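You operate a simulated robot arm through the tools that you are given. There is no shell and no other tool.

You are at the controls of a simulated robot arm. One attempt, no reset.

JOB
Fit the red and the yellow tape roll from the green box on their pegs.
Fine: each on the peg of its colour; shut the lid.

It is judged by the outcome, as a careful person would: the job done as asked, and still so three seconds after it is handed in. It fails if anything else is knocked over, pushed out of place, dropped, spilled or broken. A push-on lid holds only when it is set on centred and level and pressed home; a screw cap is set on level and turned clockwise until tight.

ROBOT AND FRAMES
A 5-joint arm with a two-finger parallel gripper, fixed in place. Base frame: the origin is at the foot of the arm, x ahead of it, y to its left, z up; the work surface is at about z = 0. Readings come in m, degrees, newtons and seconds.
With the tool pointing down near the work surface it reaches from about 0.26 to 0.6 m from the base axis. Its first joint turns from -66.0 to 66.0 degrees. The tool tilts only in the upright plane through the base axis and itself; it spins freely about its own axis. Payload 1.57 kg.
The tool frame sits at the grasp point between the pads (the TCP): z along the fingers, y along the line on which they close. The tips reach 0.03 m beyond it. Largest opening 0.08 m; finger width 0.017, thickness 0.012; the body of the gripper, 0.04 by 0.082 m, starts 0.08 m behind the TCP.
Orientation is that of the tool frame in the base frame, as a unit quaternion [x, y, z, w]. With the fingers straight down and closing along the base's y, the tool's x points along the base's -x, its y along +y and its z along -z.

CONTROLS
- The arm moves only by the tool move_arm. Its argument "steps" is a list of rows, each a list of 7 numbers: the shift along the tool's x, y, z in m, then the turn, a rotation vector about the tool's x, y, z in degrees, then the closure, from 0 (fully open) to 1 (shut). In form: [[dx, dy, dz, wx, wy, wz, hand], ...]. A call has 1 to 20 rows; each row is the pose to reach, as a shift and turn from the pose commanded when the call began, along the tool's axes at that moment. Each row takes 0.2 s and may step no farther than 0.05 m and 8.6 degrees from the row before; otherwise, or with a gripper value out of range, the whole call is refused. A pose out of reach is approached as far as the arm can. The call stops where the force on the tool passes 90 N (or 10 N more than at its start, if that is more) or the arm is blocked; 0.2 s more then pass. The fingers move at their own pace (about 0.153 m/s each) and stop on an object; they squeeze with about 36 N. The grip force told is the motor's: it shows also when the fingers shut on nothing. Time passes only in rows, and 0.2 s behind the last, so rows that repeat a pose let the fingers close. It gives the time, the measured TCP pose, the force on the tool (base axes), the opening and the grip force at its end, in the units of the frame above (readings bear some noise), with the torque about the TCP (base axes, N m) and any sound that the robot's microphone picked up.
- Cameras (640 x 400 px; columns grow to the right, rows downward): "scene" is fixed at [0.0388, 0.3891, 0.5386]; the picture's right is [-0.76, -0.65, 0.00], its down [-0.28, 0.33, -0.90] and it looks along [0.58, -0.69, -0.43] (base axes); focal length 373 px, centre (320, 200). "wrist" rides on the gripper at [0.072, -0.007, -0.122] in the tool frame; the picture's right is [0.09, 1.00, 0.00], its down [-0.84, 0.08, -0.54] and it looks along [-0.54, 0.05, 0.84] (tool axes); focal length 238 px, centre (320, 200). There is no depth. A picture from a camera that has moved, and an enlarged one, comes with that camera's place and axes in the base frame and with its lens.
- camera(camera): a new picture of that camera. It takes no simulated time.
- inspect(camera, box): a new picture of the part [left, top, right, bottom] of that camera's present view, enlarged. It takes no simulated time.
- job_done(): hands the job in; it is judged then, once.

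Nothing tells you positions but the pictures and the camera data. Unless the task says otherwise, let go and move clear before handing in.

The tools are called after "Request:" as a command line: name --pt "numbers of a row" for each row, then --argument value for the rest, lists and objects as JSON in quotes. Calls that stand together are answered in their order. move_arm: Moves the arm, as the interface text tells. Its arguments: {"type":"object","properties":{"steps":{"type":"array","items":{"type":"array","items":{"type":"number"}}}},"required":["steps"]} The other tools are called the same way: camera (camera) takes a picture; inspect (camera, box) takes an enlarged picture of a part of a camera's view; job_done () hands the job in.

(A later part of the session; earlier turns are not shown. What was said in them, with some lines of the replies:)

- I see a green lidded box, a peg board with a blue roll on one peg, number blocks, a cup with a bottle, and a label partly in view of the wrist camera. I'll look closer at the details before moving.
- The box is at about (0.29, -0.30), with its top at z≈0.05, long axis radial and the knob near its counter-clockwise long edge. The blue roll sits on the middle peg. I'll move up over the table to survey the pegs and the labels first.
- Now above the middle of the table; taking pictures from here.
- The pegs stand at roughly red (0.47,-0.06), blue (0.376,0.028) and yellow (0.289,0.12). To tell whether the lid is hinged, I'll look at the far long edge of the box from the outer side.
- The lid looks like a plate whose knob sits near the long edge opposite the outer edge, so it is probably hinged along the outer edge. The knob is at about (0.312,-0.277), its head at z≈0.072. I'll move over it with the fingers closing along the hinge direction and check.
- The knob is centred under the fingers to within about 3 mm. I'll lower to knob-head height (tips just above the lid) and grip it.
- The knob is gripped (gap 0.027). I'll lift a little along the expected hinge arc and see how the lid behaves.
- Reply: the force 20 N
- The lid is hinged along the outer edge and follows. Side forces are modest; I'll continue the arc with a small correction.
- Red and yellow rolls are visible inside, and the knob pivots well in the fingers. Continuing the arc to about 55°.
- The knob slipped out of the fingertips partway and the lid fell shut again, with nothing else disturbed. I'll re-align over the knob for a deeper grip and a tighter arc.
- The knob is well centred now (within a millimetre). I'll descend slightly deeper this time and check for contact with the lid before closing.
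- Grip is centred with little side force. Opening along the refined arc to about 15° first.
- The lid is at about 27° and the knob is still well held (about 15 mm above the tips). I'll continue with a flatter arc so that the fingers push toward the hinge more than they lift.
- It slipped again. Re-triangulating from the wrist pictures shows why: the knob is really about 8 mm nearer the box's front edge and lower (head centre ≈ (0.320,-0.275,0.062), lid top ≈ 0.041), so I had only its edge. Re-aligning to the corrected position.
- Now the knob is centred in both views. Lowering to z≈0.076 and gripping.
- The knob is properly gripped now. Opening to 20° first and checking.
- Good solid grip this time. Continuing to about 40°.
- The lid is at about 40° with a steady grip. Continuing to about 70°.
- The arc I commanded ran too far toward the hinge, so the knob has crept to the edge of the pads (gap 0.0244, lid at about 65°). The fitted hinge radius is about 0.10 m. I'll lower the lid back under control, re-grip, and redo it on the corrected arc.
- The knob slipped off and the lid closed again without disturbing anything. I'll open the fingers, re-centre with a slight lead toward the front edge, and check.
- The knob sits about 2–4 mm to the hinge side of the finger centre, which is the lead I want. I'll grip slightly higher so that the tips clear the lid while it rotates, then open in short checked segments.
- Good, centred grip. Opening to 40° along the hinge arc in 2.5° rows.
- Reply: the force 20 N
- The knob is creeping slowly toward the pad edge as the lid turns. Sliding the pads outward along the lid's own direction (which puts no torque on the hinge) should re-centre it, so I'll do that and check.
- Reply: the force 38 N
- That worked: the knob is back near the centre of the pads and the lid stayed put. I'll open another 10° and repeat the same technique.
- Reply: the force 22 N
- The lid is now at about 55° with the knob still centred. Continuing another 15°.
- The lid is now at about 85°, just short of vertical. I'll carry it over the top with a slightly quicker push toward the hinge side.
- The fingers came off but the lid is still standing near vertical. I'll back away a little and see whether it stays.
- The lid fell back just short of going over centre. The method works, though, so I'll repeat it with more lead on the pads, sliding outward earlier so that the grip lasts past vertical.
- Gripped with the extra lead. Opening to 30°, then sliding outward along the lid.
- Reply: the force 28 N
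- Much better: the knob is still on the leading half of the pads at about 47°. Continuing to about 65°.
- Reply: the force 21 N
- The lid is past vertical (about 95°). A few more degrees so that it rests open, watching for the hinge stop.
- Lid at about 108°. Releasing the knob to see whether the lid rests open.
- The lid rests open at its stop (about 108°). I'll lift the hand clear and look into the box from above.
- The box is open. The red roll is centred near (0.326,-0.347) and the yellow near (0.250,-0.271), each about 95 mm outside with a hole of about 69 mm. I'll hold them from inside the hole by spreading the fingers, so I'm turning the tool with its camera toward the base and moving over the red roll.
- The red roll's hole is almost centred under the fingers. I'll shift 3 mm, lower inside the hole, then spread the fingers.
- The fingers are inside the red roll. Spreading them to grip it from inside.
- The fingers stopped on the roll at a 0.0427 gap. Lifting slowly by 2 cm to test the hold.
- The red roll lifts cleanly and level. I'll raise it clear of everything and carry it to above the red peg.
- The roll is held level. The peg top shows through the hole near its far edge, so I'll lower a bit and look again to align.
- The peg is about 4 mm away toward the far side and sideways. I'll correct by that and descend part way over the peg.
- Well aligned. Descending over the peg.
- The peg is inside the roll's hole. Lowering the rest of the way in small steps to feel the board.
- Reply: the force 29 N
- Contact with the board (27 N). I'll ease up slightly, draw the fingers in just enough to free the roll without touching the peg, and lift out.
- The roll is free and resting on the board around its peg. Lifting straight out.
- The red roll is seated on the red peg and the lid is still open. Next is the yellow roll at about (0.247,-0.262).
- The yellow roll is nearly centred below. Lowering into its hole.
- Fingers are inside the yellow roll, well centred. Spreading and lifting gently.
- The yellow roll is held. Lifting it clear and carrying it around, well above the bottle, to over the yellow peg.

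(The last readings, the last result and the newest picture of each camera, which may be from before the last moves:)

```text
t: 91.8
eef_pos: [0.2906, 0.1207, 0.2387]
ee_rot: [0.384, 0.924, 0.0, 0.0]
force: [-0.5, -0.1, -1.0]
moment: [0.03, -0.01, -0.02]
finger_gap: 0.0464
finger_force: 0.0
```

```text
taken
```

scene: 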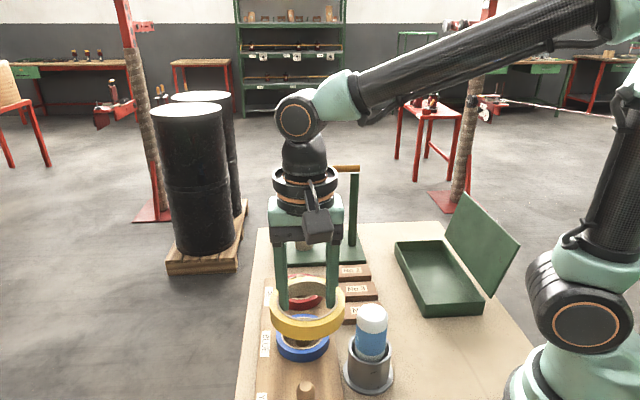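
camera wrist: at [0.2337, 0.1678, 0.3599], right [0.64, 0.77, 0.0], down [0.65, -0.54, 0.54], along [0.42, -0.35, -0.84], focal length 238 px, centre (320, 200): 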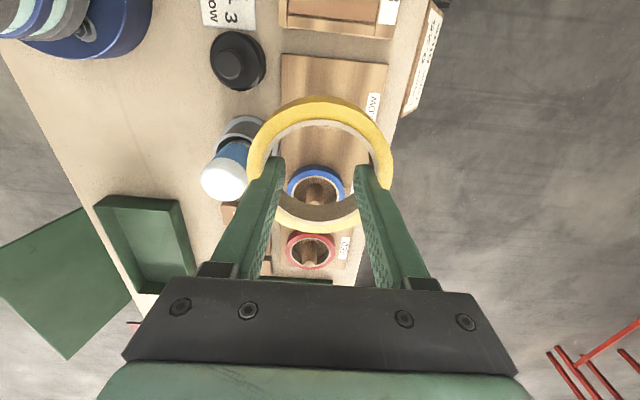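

Request:
inspect --camera "wrist" --box '[220, 50, 420, 230]'

Request:
inspect --camera "scene" --box '[240, 260, 400, 400]'

```text
2.22 times, centred on (320, 140) of wrist
camera zoom: at [0.2337, 0.1678, 0.3599], right [0.64, 0.77, 0.0], down [0.65, -0.54, 0.54], along [0.42, -0.35, -0.84], focal length 530 px, centre (320, 333)
```

zoom: 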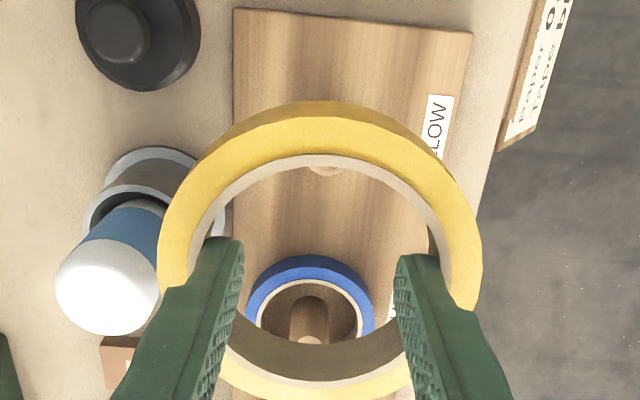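

```text
2.86 times, centred on (320, 330) of scene
camera zoom: at [0.0388, 0.3891, 0.5386], right [-0.76, -0.65, 0.0], down [-0.28, 0.33, -0.9], along [0.58, -0.69, -0.43], focal length 1065 px, centre (320, -171)
```

zoom: 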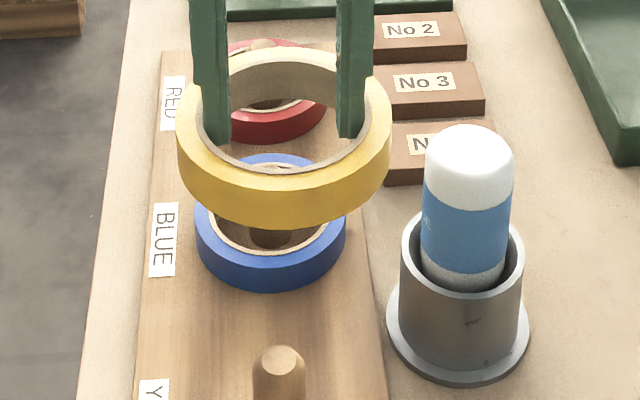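

Request:
move_arm --pt "-0.001 0.002 0.025 0 0 0 0.0" --pt "-0.001 0.002 0.055 0 0 0 0.0" --pt "-0.001 0.002 0.08 0 0 0 0.0" --pt "-0.001 0.002 0.08 0 0 0 0.0"

Request:
inspect --camera "wrist" --box '[220, 70, 420, 250]'

Request:
inspect --camera "scene" --box '[240, 260, 400, 400]'

```text
t: 92.8
eef_pos: [0.2918, 0.1202, 0.1573]
ee_rot: [0.382, 0.924, 0.0, -0.001]
force: [-1.3, 0.0, -1.1]
moment: [0.02, 0.0, 0.0]
finger_gap: 0.0473
finger_force: 0.1
```

```text
2.22 times, centred on (320, 160) of wrist
camera zoom: at [0.2354, 0.1676, 0.2783], right [0.64, 0.77, 0.0], down [0.65, -0.54, 0.54], along [0.42, -0.35, -0.84], focal length 530 px, centre (320, 289)
```

zoom: 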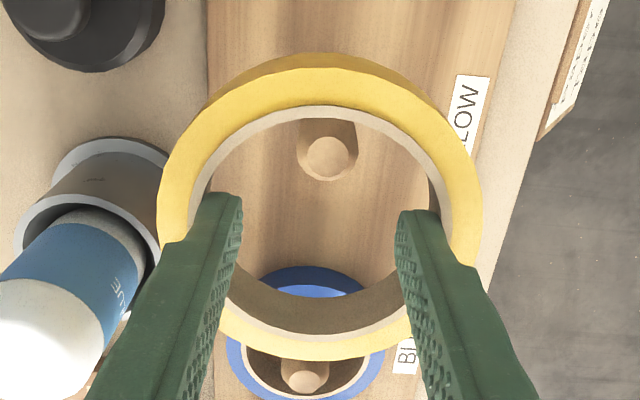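

```text
2.86 times, centred on (320, 330) of scene
camera zoom: at [0.0388, 0.3891, 0.5386], right [-0.76, -0.65, 0.0], down [-0.28, 0.33, -0.9], along [0.58, -0.69, -0.43], focal length 1065 px, centre (320, -171)
```

zoom: 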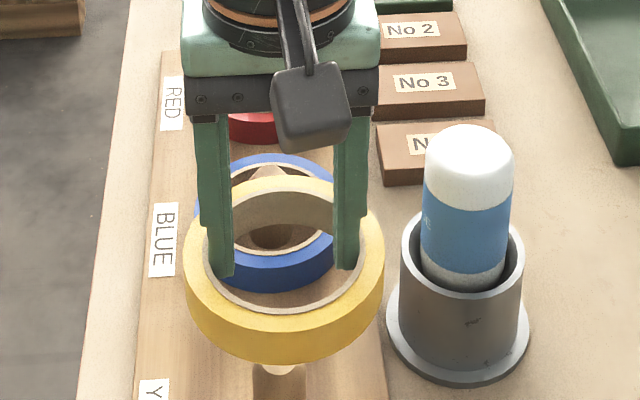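

Request:
move_arm --pt "0.0012 0.0023 0.0 0 0 0 0.0" --pt "0.0012 0.0023 0.02 0 0 0 0.0" --pt "0.0012 0.0023 0.035 0 0 0 0.0" --pt "0.0012 0.0023 0.035 0 0 0 0.0"

Request:
inspect --camera "wrist" --box '[220, 70, 420, 250]'

```text
t: 93.8
eef_pos: [0.2926, 0.1235, 0.1242]
ee_rot: [0.383, 0.924, -0.001, -0.001]
force: [0.1, 0.0, -1.1]
moment: [0.01, -0.01, 0.01]
finger_gap: 0.0472
finger_force: 0.1
```

```text
2.22 times, centred on (320, 160) of wrist
camera zoom: at [0.2362, 0.1704, 0.2445], right [0.64, 0.77, 0.0], down [0.65, -0.54, 0.54], along [0.42, -0.35, -0.84], focal length 530 px, centre (320, 289)
```

zoom: 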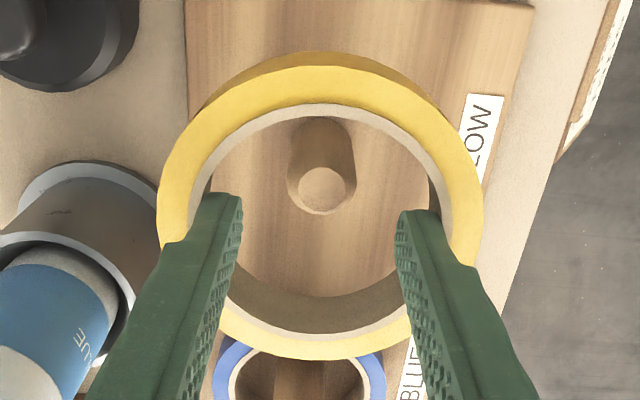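

Aligned the same as the red one was. Descending over the yellow peg.

Request:
move_arm --pt "0 0 0.015 0 0 0 0.0" --pt "0 0 0.03 0 0 0 0.0" --pt "0 0 0.045 0 0 0 0.0" --pt "0 0 0.057 0 0 0 0.0" --pt "0 0 0.065 0 0 0 0.0" --pt "0 0 0.07 0 0 0 0.0" --pt "0 0 0.073 0 0 0 0.0"

Request:
inspect --camera "wrist" --box '[220, 70, 420, 250]'

Request:
inspect --camera "scene" --box '[240, 280, 400, 400]'

```text
t: 95.4
eef_pos: [0.2929, 0.1209, 0.0519]
ee_rot: [0.382, 0.924, 0.001, 0.0]
force: [-0.3, -0.6, -0.1]
moment: [0.02, -0.02, 0.0]
finger_gap: 0.0473
finger_force: 0.0
```

```text
2.22 times, centred on (320, 160) of wrist
camera zoom: at [0.2365, 0.1695, 0.172], right [0.64, 0.77, 0.0], down [0.65, -0.54, 0.54], along [0.42, -0.35, -0.84], focal length 530 px, centre (320, 289)
```

zoom: 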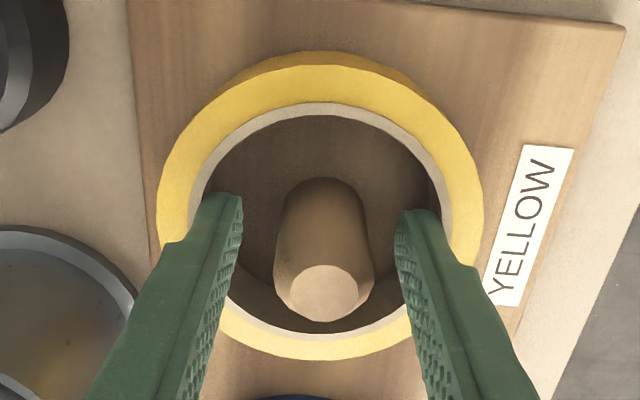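

```text
3.33 times, centred on (320, 340) of scene
camera zoom: at [0.0388, 0.3891, 0.5386], right [-0.76, -0.65, 0.0], down [-0.28, 0.33, -0.9], along [0.58, -0.69, -0.43], focal length 1243 px, centre (320, -267)
```

zoom: 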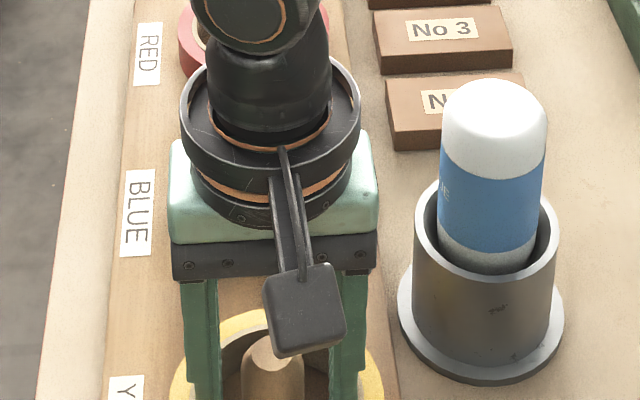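

Request:
move_arm --pt "0 0 0.0015 0 0 0 0.0" --pt "0 0 0.003 0 0 0 0.0" --pt "0 0 0.0045 0 0 0 0.0"

```text
t: 96.2
eef_pos: [0.2928, 0.1224, 0.0471]
ee_rot: [0.383, 0.924, 0.0, 0.0]
force: [-8.6, -8.8, 34.2]
moment: [-0.01, 0.03, 0.03]
finger_gap: 0.047
finger_force: 0.0
```

Contact with the board. Easing up, freeing the roll and lifting out straight.

Request:
move_arm --pt "0 0 -0.003 0 0 0 0.0" --pt "0 0 -0.003 0 0 0 0.45" --pt "0 0 -0.003 0 0 0 0.52" --pt "0 0 -0.003 0 0 0 0.52"

Request:
inspect --camera "wrist" --box '[220, 70, 420, 250]'

```text
t: 97.2
eef_pos: [0.2936, 0.123, 0.0498]
ee_rot: [0.382, 0.924, 0.0, 0.0]
force: [0.0, -0.4, -0.6]
moment: [0.05, 0.05, -0.01]
finger_gap: 0.0382
finger_force: 0.0
```

```text
2.22 times, centred on (320, 160) of wrist
camera zoom: at [0.2364, 0.1699, 0.1704], right [0.64, 0.77, 0.0], down [0.65, -0.54, 0.54], along [0.42, -0.35, -0.84], focal length 530 px, centre (320, 289)
```

zoom: 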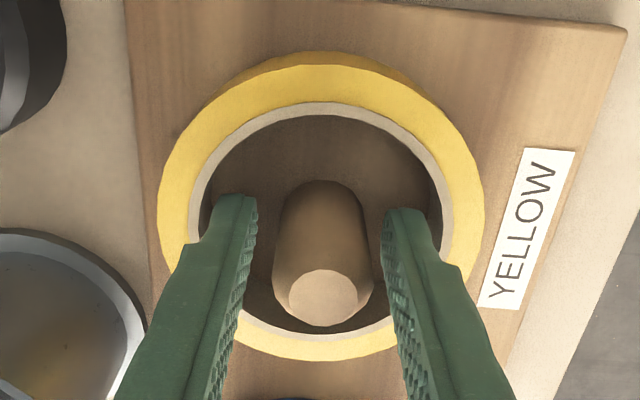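

Request:
move_arm --pt "0 0 -0.02 0 0 0 0.52" --pt "0 0 -0.045 0 0 0 0.52" --pt "0 0 -0.08 0 0 0 0.52" --pt "0 0 -0.12 0 0 0 0.52" --pt "0 0 -0.16 0 0 0 0.52" --pt "0 0 -0.2 0 0 0 0.55" --pt "0 0 -0.23 0 0 0 0.6" --pt "0 0 -0.23 0 0 0 0.6"

Request:
camera --camera "wrist"

Request:
camera --camera "scene"

```text
t: 99.0
eef_pos: [0.2918, 0.1224, 0.2799]
ee_rot: [0.383, 0.924, 0.0, 0.0]
force: [-0.3, 0.2, -0.2]
moment: [-0.01, 0.03, 0.0]
finger_gap: 0.032
finger_force: 0.2
```

```text
taken
camera wrist: at [0.2353, 0.1699, 0.401], right [0.64, 0.77, 0.0], down [0.65, -0.54, 0.54], along [0.42, -0.35, -0.84], focal length 238 px, centre (320, 200)
```

wrist: 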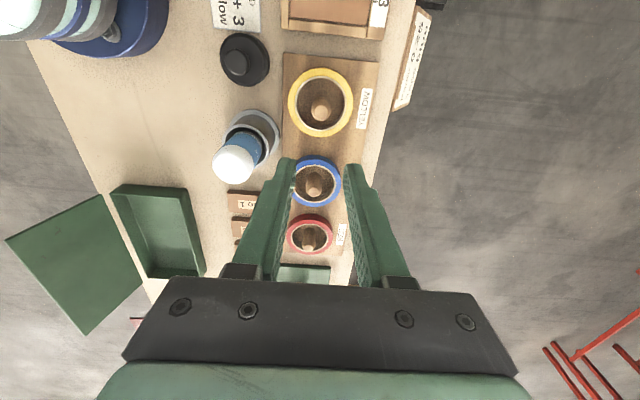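

```text
taken
```

scene: 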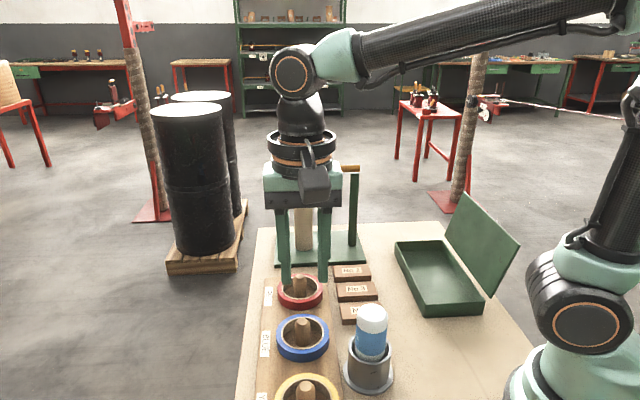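

Red and yellow are both seated on their pegs. For the lid, I'll lower the open fingers astride its top edge, tip it over vertical with the outer finger and let it down against the inner finger. First I'm moving above the lid.

Request:
move_arm --pt "-0.0326 -0.0303 0 0 0 0 0.3" --pt "-0.0651 -0.0607 0 0 0 0 0.1" --pt "-0.0977 -0.091 0 0 0 0 0.0" --pt "-0.1302 -0.1214 0 0 0 0 0.0" --pt "-0.1628 -0.1517 0 0 0 0 0.0" --pt "-0.178 -0.1931 0 0 0 0 0.0" --pt "-0.1932 -0.2345 0 0 0 0 0.0" --pt "-0.2085 -0.2759 0 0 0 0 0.0" --pt "-0.2237 -0.3172 0 0 0 0 0.0" --pt "-0.2389 -0.3586 0 0 0 0 0.0" --pt "-0.2541 -0.4 0 0 0 0 0.0" --pt "-0.2541 -0.4 0 0 0 0 0.0"

Request:
camera --camera "wrist"

Request:
camera --camera "scene"

```text
t: 101.6
eef_pos: [0.1894, -0.3391, 0.2797]
ee_rot: [0.383, 0.924, -0.001, 0.001]
force: [0.4, 0.3, -0.2]
moment: [0.04, 0.04, -0.02]
finger_gap: 0.0798
finger_force: 0.0
```

```text
taken
camera wrist: at [0.1328, -0.2927, 0.4002], right [0.64, 0.77, 0.0], down [0.65, -0.54, 0.54], along [0.42, -0.35, -0.84], focal length 238 px, centre (320, 200)
```

wrist: 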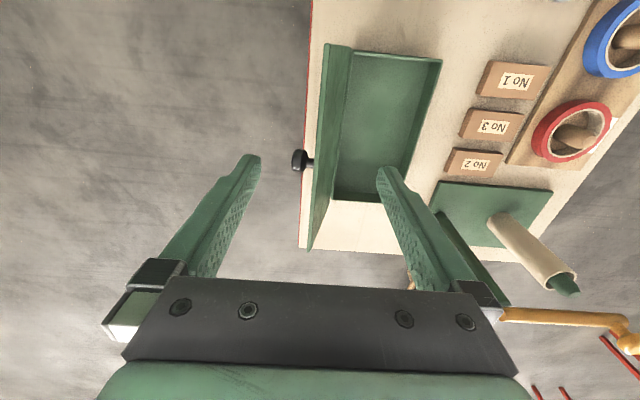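

```text
taken
```

scene: 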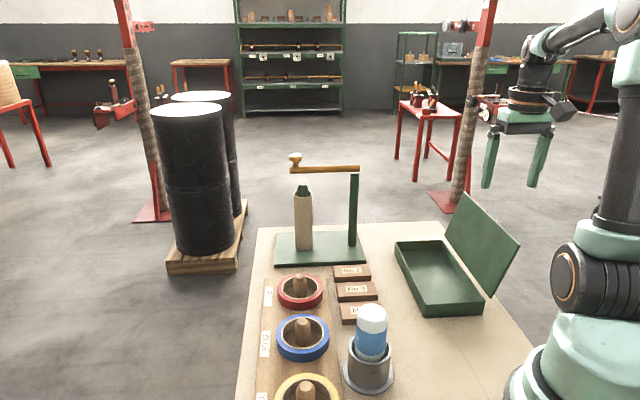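

The lid's top edge lies midway between the open fingers, with the knob clear of them. Lowering the fingers astride the edge.

Request:
move_arm --pt "0 0 0.03 0 0 0 0.0" --pt "0 0 0.06 0 0 0 0.0" --pt "0 0 0.09 0 0 0 0.0" --pt "0 0 0.113 0 0 0 0.0" --pt "0 0 0.113 0 0 0 0.0"

Request:
camera --camera "wrist"

Request:
inspect --camera "scene" --box '[390, 130, 560, 320]'

```text
t: 102.8
eef_pos: [0.1907, -0.3407, 0.1646]
ee_rot: [0.382, 0.924, 0.001, -0.001]
force: [0.0, -0.2, -0.2]
moment: [0.0, 0.02, -0.04]
finger_gap: 0.0802
finger_force: 0.1
```

```text
taken
camera wrist: at [0.1337, -0.2926, 0.2864], right [0.64, 0.77, 0.0], down [0.65, -0.54, 0.54], along [0.42, -0.35, -0.84], focal length 238 px, centre (320, 200)
```

wrist: 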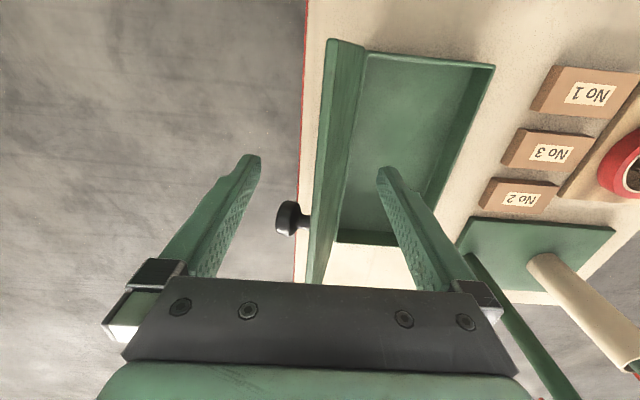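

```text
2.11 times, centred on (475, 225) of scene
camera zoom: at [0.0388, 0.3891, 0.5386], right [-0.76, -0.65, 0.0], down [-0.28, 0.33, -0.9], along [0.58, -0.69, -0.43], focal length 785 px, centre (-6, 147)
```

zoom: 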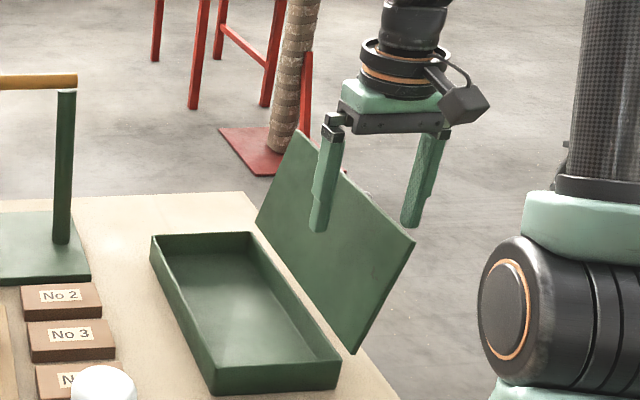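

The fingers straddle the lid edge. I'll narrow the gap to 40 mm and push toward the box, just past vertical.

Request:
move_arm --pt "0 0 0 0 0 0 0.3" --pt "0 0 0 0 0 0 0.5" --pt "0 0 0 0 0 0 0.5"

Request:
camera --camera "wrist"

```text
t: 103.6
eef_pos: [0.1903, -0.3401, 0.1657]
ee_rot: [0.383, 0.924, 0.0, -0.001]
force: [-0.3, 0.6, 0.2]
moment: [-0.02, -0.04, -0.02]
finger_gap: 0.0399
finger_force: 0.1
```

```text
taken
camera wrist: at [0.1337, -0.2927, 0.2867], right [0.64, 0.77, 0.0], down [0.65, -0.54, 0.54], along [0.42, -0.35, -0.84], focal length 238 px, centre (320, 200)
```

wrist: 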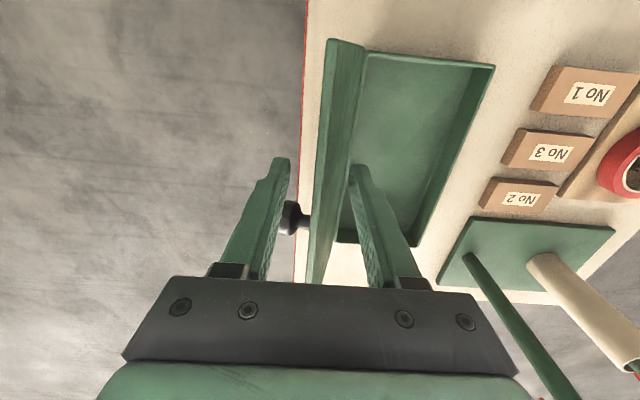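

Request:
move_arm --pt "0 0.01 0 0 0 0 0.5" --pt "0 0.02 0 0 0 0 0.5" --pt "0 0.03 0 0 0 0 0.5" --pt "0 0.038 0 0 0 0 0.5" --pt "0 0.046 0 0 0 0 0.5"

Request:
camera --camera "wrist"

Request:
inspect --camera "scene" --box '[390, 130, 560, 320]'

```text
t: 104.8
eef_pos: [0.2216, -0.3076, 0.1651]
ee_rot: [0.383, 0.924, 0.0, 0.0]
force: [-0.3, -0.7, 0.0]
moment: [-0.01, 0.01, 0.03]
finger_gap: 0.0401
finger_force: 0.1
```

```text
taken
camera wrist: at [0.1658, -0.2601, 0.287], right [0.64, 0.77, 0.0], down [0.65, -0.54, 0.54], along [0.42, -0.35, -0.84], focal length 238 px, centre (320, 200)
```

wrist: 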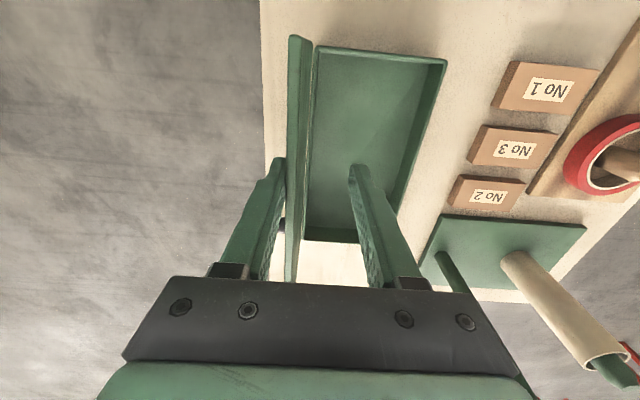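

```text
2.11 times, centred on (475, 225) of scene
camera zoom: at [0.0388, 0.3891, 0.5386], right [-0.76, -0.65, 0.0], down [-0.28, 0.33, -0.9], along [0.58, -0.69, -0.43], focal length 785 px, centre (-6, 147)
```

zoom: 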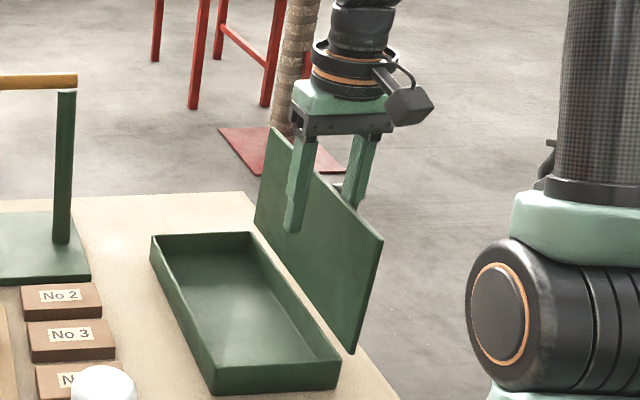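

The lid is nearly vertical. A little further so it leans onto the inner finger.

Request:
move_arm --pt "0 0.007 0 0 0 0 0.5" --pt "0 0.014 0 0 0 0 0.5" --pt "0 0.02 0 0 0 0 0.5" --pt "0 0.02 0 0 0 0 0.5"

Request:
camera --camera "wrist"

Request:
inspect --camera "scene" --box '[390, 130, 560, 320]'

```text
t: 105.8
eef_pos: [0.2372, -0.2927, 0.1671]
ee_rot: [0.383, 0.924, 0.0, 0.0]
force: [0.3, 0.7, 0.0]
moment: [-0.02, -0.02, 0.01]
finger_gap: 0.0402
finger_force: 0.1
```

```text
taken
camera wrist: at [0.18, -0.2462, 0.2875], right [0.64, 0.77, 0.0], down [0.65, -0.54, 0.54], along [0.42, -0.35, -0.84], focal length 238 px, centre (320, 200)
```

wrist: 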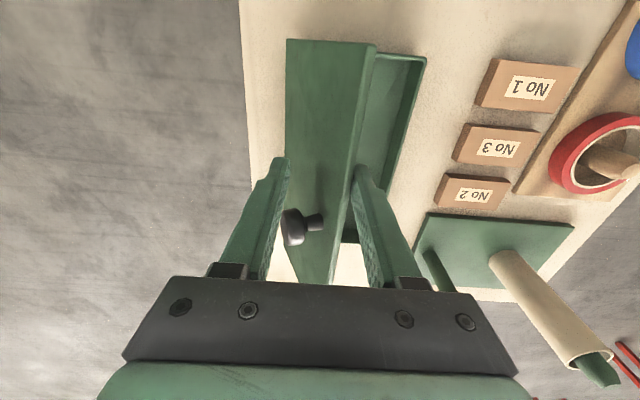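

```text
2.11 times, centred on (475, 225) of scene
camera zoom: at [0.0388, 0.3891, 0.5386], right [-0.76, -0.65, 0.0], down [-0.28, 0.33, -0.9], along [0.58, -0.69, -0.43], focal length 785 px, centre (-6, 147)
```

zoom: 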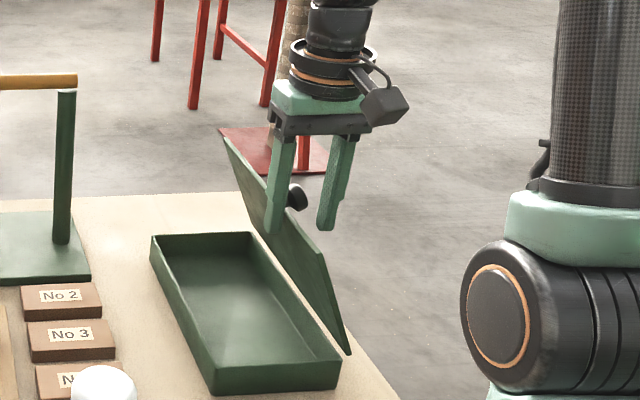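

The lid has been caught on the inner finger at about 66°. Letting it down along the arc.

Request:
move_arm --pt "0 0.01 0.0075 0 0 0 0.5" --pt "0 0.0202 0.0151 0 0 0 0.5" --pt "0 0.029 0.0216 0 0 0 0.5" --pt "0 0.0372 0.0281 0 0 0 0.5" --pt "0 0.0445 0.0345 0 0 0 0.5" --pt "0 0.0514 0.041 0 0 0 0.5"

Request:
camera --camera "wrist"

Request:
inspect --camera "scene" --box '[380, 150, 520, 320]'

```text
t: 107.2
eef_pos: [0.2727, -0.257, 0.1252]
ee_rot: [0.383, 0.924, -0.001, 0.0]
force: [0.4, -0.5, -0.2]
moment: [-0.04, -0.02, 0.0]
finger_gap: 0.0406
finger_force: 0.2
```

```text
taken
camera wrist: at [0.2164, -0.2097, 0.2464], right [0.64, 0.77, 0.0], down [0.65, -0.54, 0.54], along [0.42, -0.35, -0.84], focal length 238 px, centre (320, 200)
```

wrist: 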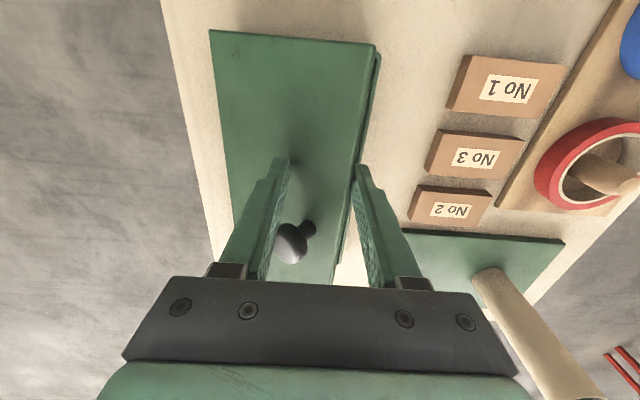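

```text
2.35 times, centred on (450, 235) of scene
camera zoom: at [0.0388, 0.3891, 0.5386], right [-0.76, -0.65, 0.0], down [-0.28, 0.33, -0.9], along [0.58, -0.69, -0.43], focal length 877 px, centre (14, 118)
```

zoom: 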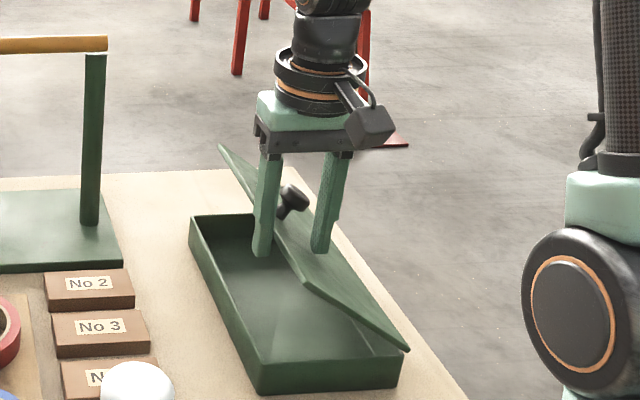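

Going well; continuing down to about 15°, then moving the finger out to let it close the last bit.

Request:
move_arm --pt "0 0.006 0.006 0 0 0 0.5" --pt "0 0.0122 0.0125 0 0 0 0.5" --pt "0 0.0164 0.0185 0 0 0 0.5" --pt "0 0.0198 0.0245 0 0 0 0.5"

Request:
inspect --camera "scene" --box '[380, 170, 500, 310]'

Request:
camera --camera "wrist"

```text
t: 108.2
eef_pos: [0.2859, -0.2433, 0.1008]
ee_rot: [0.382, 0.924, 0.0, 0.0]
force: [2.1, 1.8, 0.0]
moment: [0.02, -0.04, -0.01]
finger_gap: 0.0411
finger_force: 0.6
```

```text
2.86 times, centred on (440, 240) of scene
camera zoom: at [0.0388, 0.3891, 0.5386], right [-0.76, -0.65, 0.0], down [-0.28, 0.33, -0.9], along [0.58, -0.69, -0.43], focal length 1065 px, centre (-23, 86)
```

zoom: 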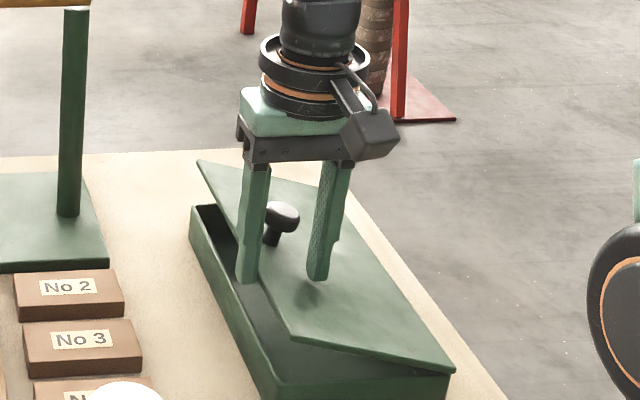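

```text
taken
camera wrist: at [0.2301, -0.1956, 0.2217], right [0.64, 0.77, 0.0], down [0.65, -0.54, 0.54], along [0.42, -0.35, -0.84], focal length 238 px, centre (320, 200)
```

wrist: 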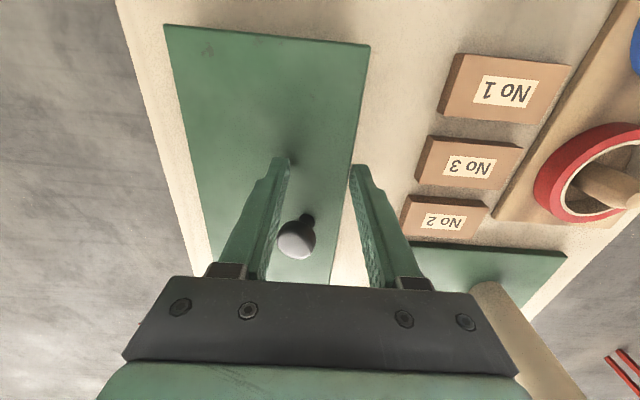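

Request:
move_arm --pt "0 0.004 0.003 0 0 0 0.5" --pt "0 0.009 0.003 0 0 0 0.5" --pt "0 0.016 0 0 0 0 0.5" --pt "0 0.016 -0.01 0 0 0 0.5" --pt "0 0.016 -0.04 0 0 0 0.5" --pt "0 0.016 -0.08 0 0 0 0.5" --pt "0 0.016 -0.08 0 0 0 0.5"

Request:
inspect --camera "scene" --box '[380, 200, 500, 320]'

Request:
camera --camera "wrist"

```text
t: 109.8
eef_pos: [0.2994, -0.2305, 0.1818]
ee_rot: [0.383, 0.924, 0.0, 0.0]
force: [0.1, -0.8, 0.6]
moment: [0.03, 0.01, 0.0]
finger_gap: 0.04
finger_force: 0.1
```

```text
3.33 times, centred on (440, 260) of scene
camera zoom: at [0.0388, 0.3891, 0.5386], right [-0.76, -0.65, 0.0], down [-0.28, 0.33, -0.9], along [0.58, -0.69, -0.43], focal length 1243 px, centre (-80, 0)
```

zoom: 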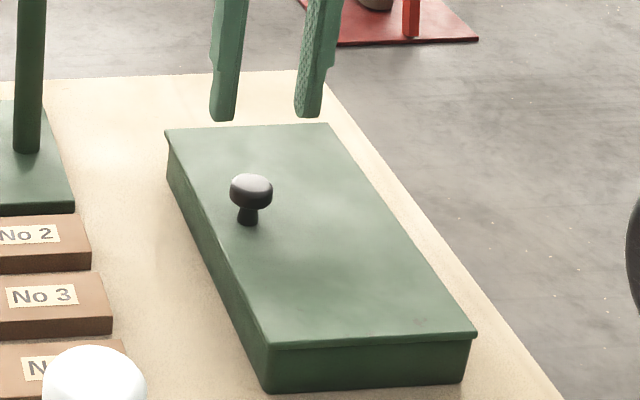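

```text
taken
camera wrist: at [0.2421, -0.1835, 0.3024], right [0.64, 0.77, 0.0], down [0.65, -0.54, 0.54], along [0.42, -0.35, -0.84], focal length 238 px, centre (320, 200)
```

wrist: 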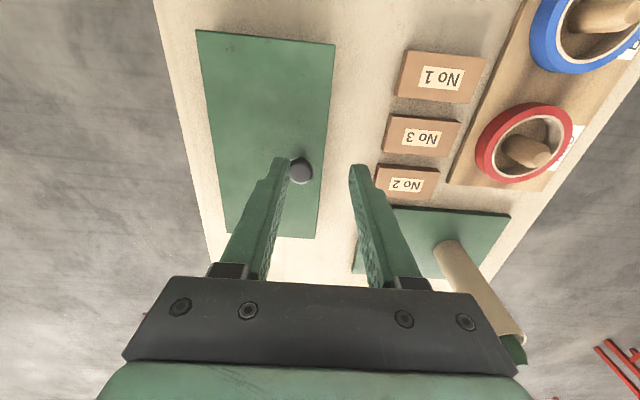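

The lid is shut and flush. Raising the arm clear and doing a final check of the whole table.

Request:
move_arm --pt "0 0 -0.04 0 0 0 0.4" --pt "0 -0.01 -0.08 0 0 0 0.3" --pt "0 -0.02 -0.12 0 0 0 0.2" --pt "0 -0.03 -0.14 0 0 0 0.0" --pt "0 -0.03 -0.14 0 0 0 0.0"

Request:
inspect --camera "scene" --box '[240, 220, 540, 400]'

Request:
camera --camera "scene"

Request:
camera --camera "wrist"

```text
t: 111.0
eef_pos: [0.2785, -0.2528, 0.3229]
ee_rot: [0.383, 0.924, 0.0, 0.0]
force: [0.2, -0.2, 0.6]
moment: [0.04, 0.01, 0.02]
finger_gap: 0.0801
finger_force: 0.1
```

```text
2.13 times, centred on (390, 310) of scene
camera zoom: at [0.0388, 0.3891, 0.5386], right [-0.76, -0.65, 0.0], down [-0.28, 0.33, -0.9], along [0.58, -0.69, -0.43], focal length 795 px, centre (171, -35)
```

zoom: 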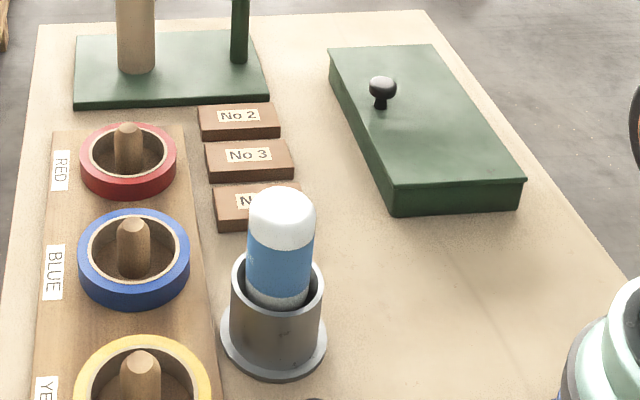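

```text
taken
```

scene: 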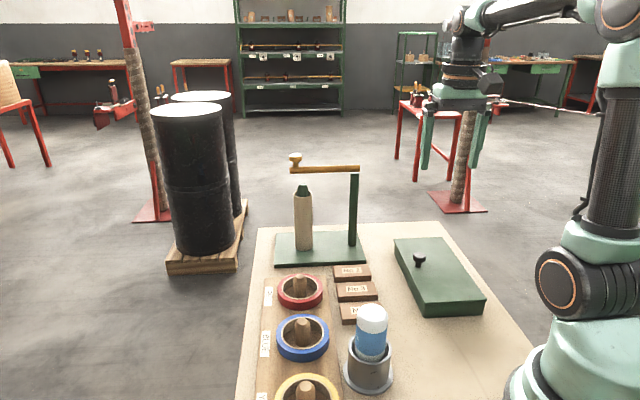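

```text
taken
camera wrist: at [0.221, -0.2048, 0.4427], right [0.64, 0.77, 0.0], down [0.65, -0.54, 0.54], along [0.42, -0.35, -0.84], focal length 238 px, centre (320, 200)
```

wrist: 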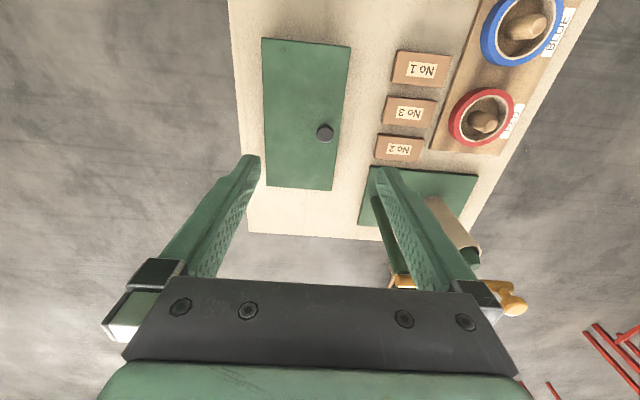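

Red and yellow sit flat on the pegs of their own colour and the lid is shut. The box, blue roll, bottle, blocks and stand are where they were at the start, and the arm is clear, so I'm handing in.

Request:
job_done

```text
The job is handed in.
```

The red and yellow tape rolls are on the pegs of their own colours, the lid of the green box is shut, and I've handed the job in.

- **Rolls:** both sit flat on the board around their pegs, and the blue roll is still on its own peg.
- **Lid:** the knob slipped out of the fingers several times while I was opening it, and each time the lid dropped shut. At the end I lowered it to about 20° against a finger and let it drop the last bit; it closed flush.
- **Everything else:** in the final pictures, the box, bottle, number blocks and lever stand look to be where they started. The arm is raised clear with the gripper empty.
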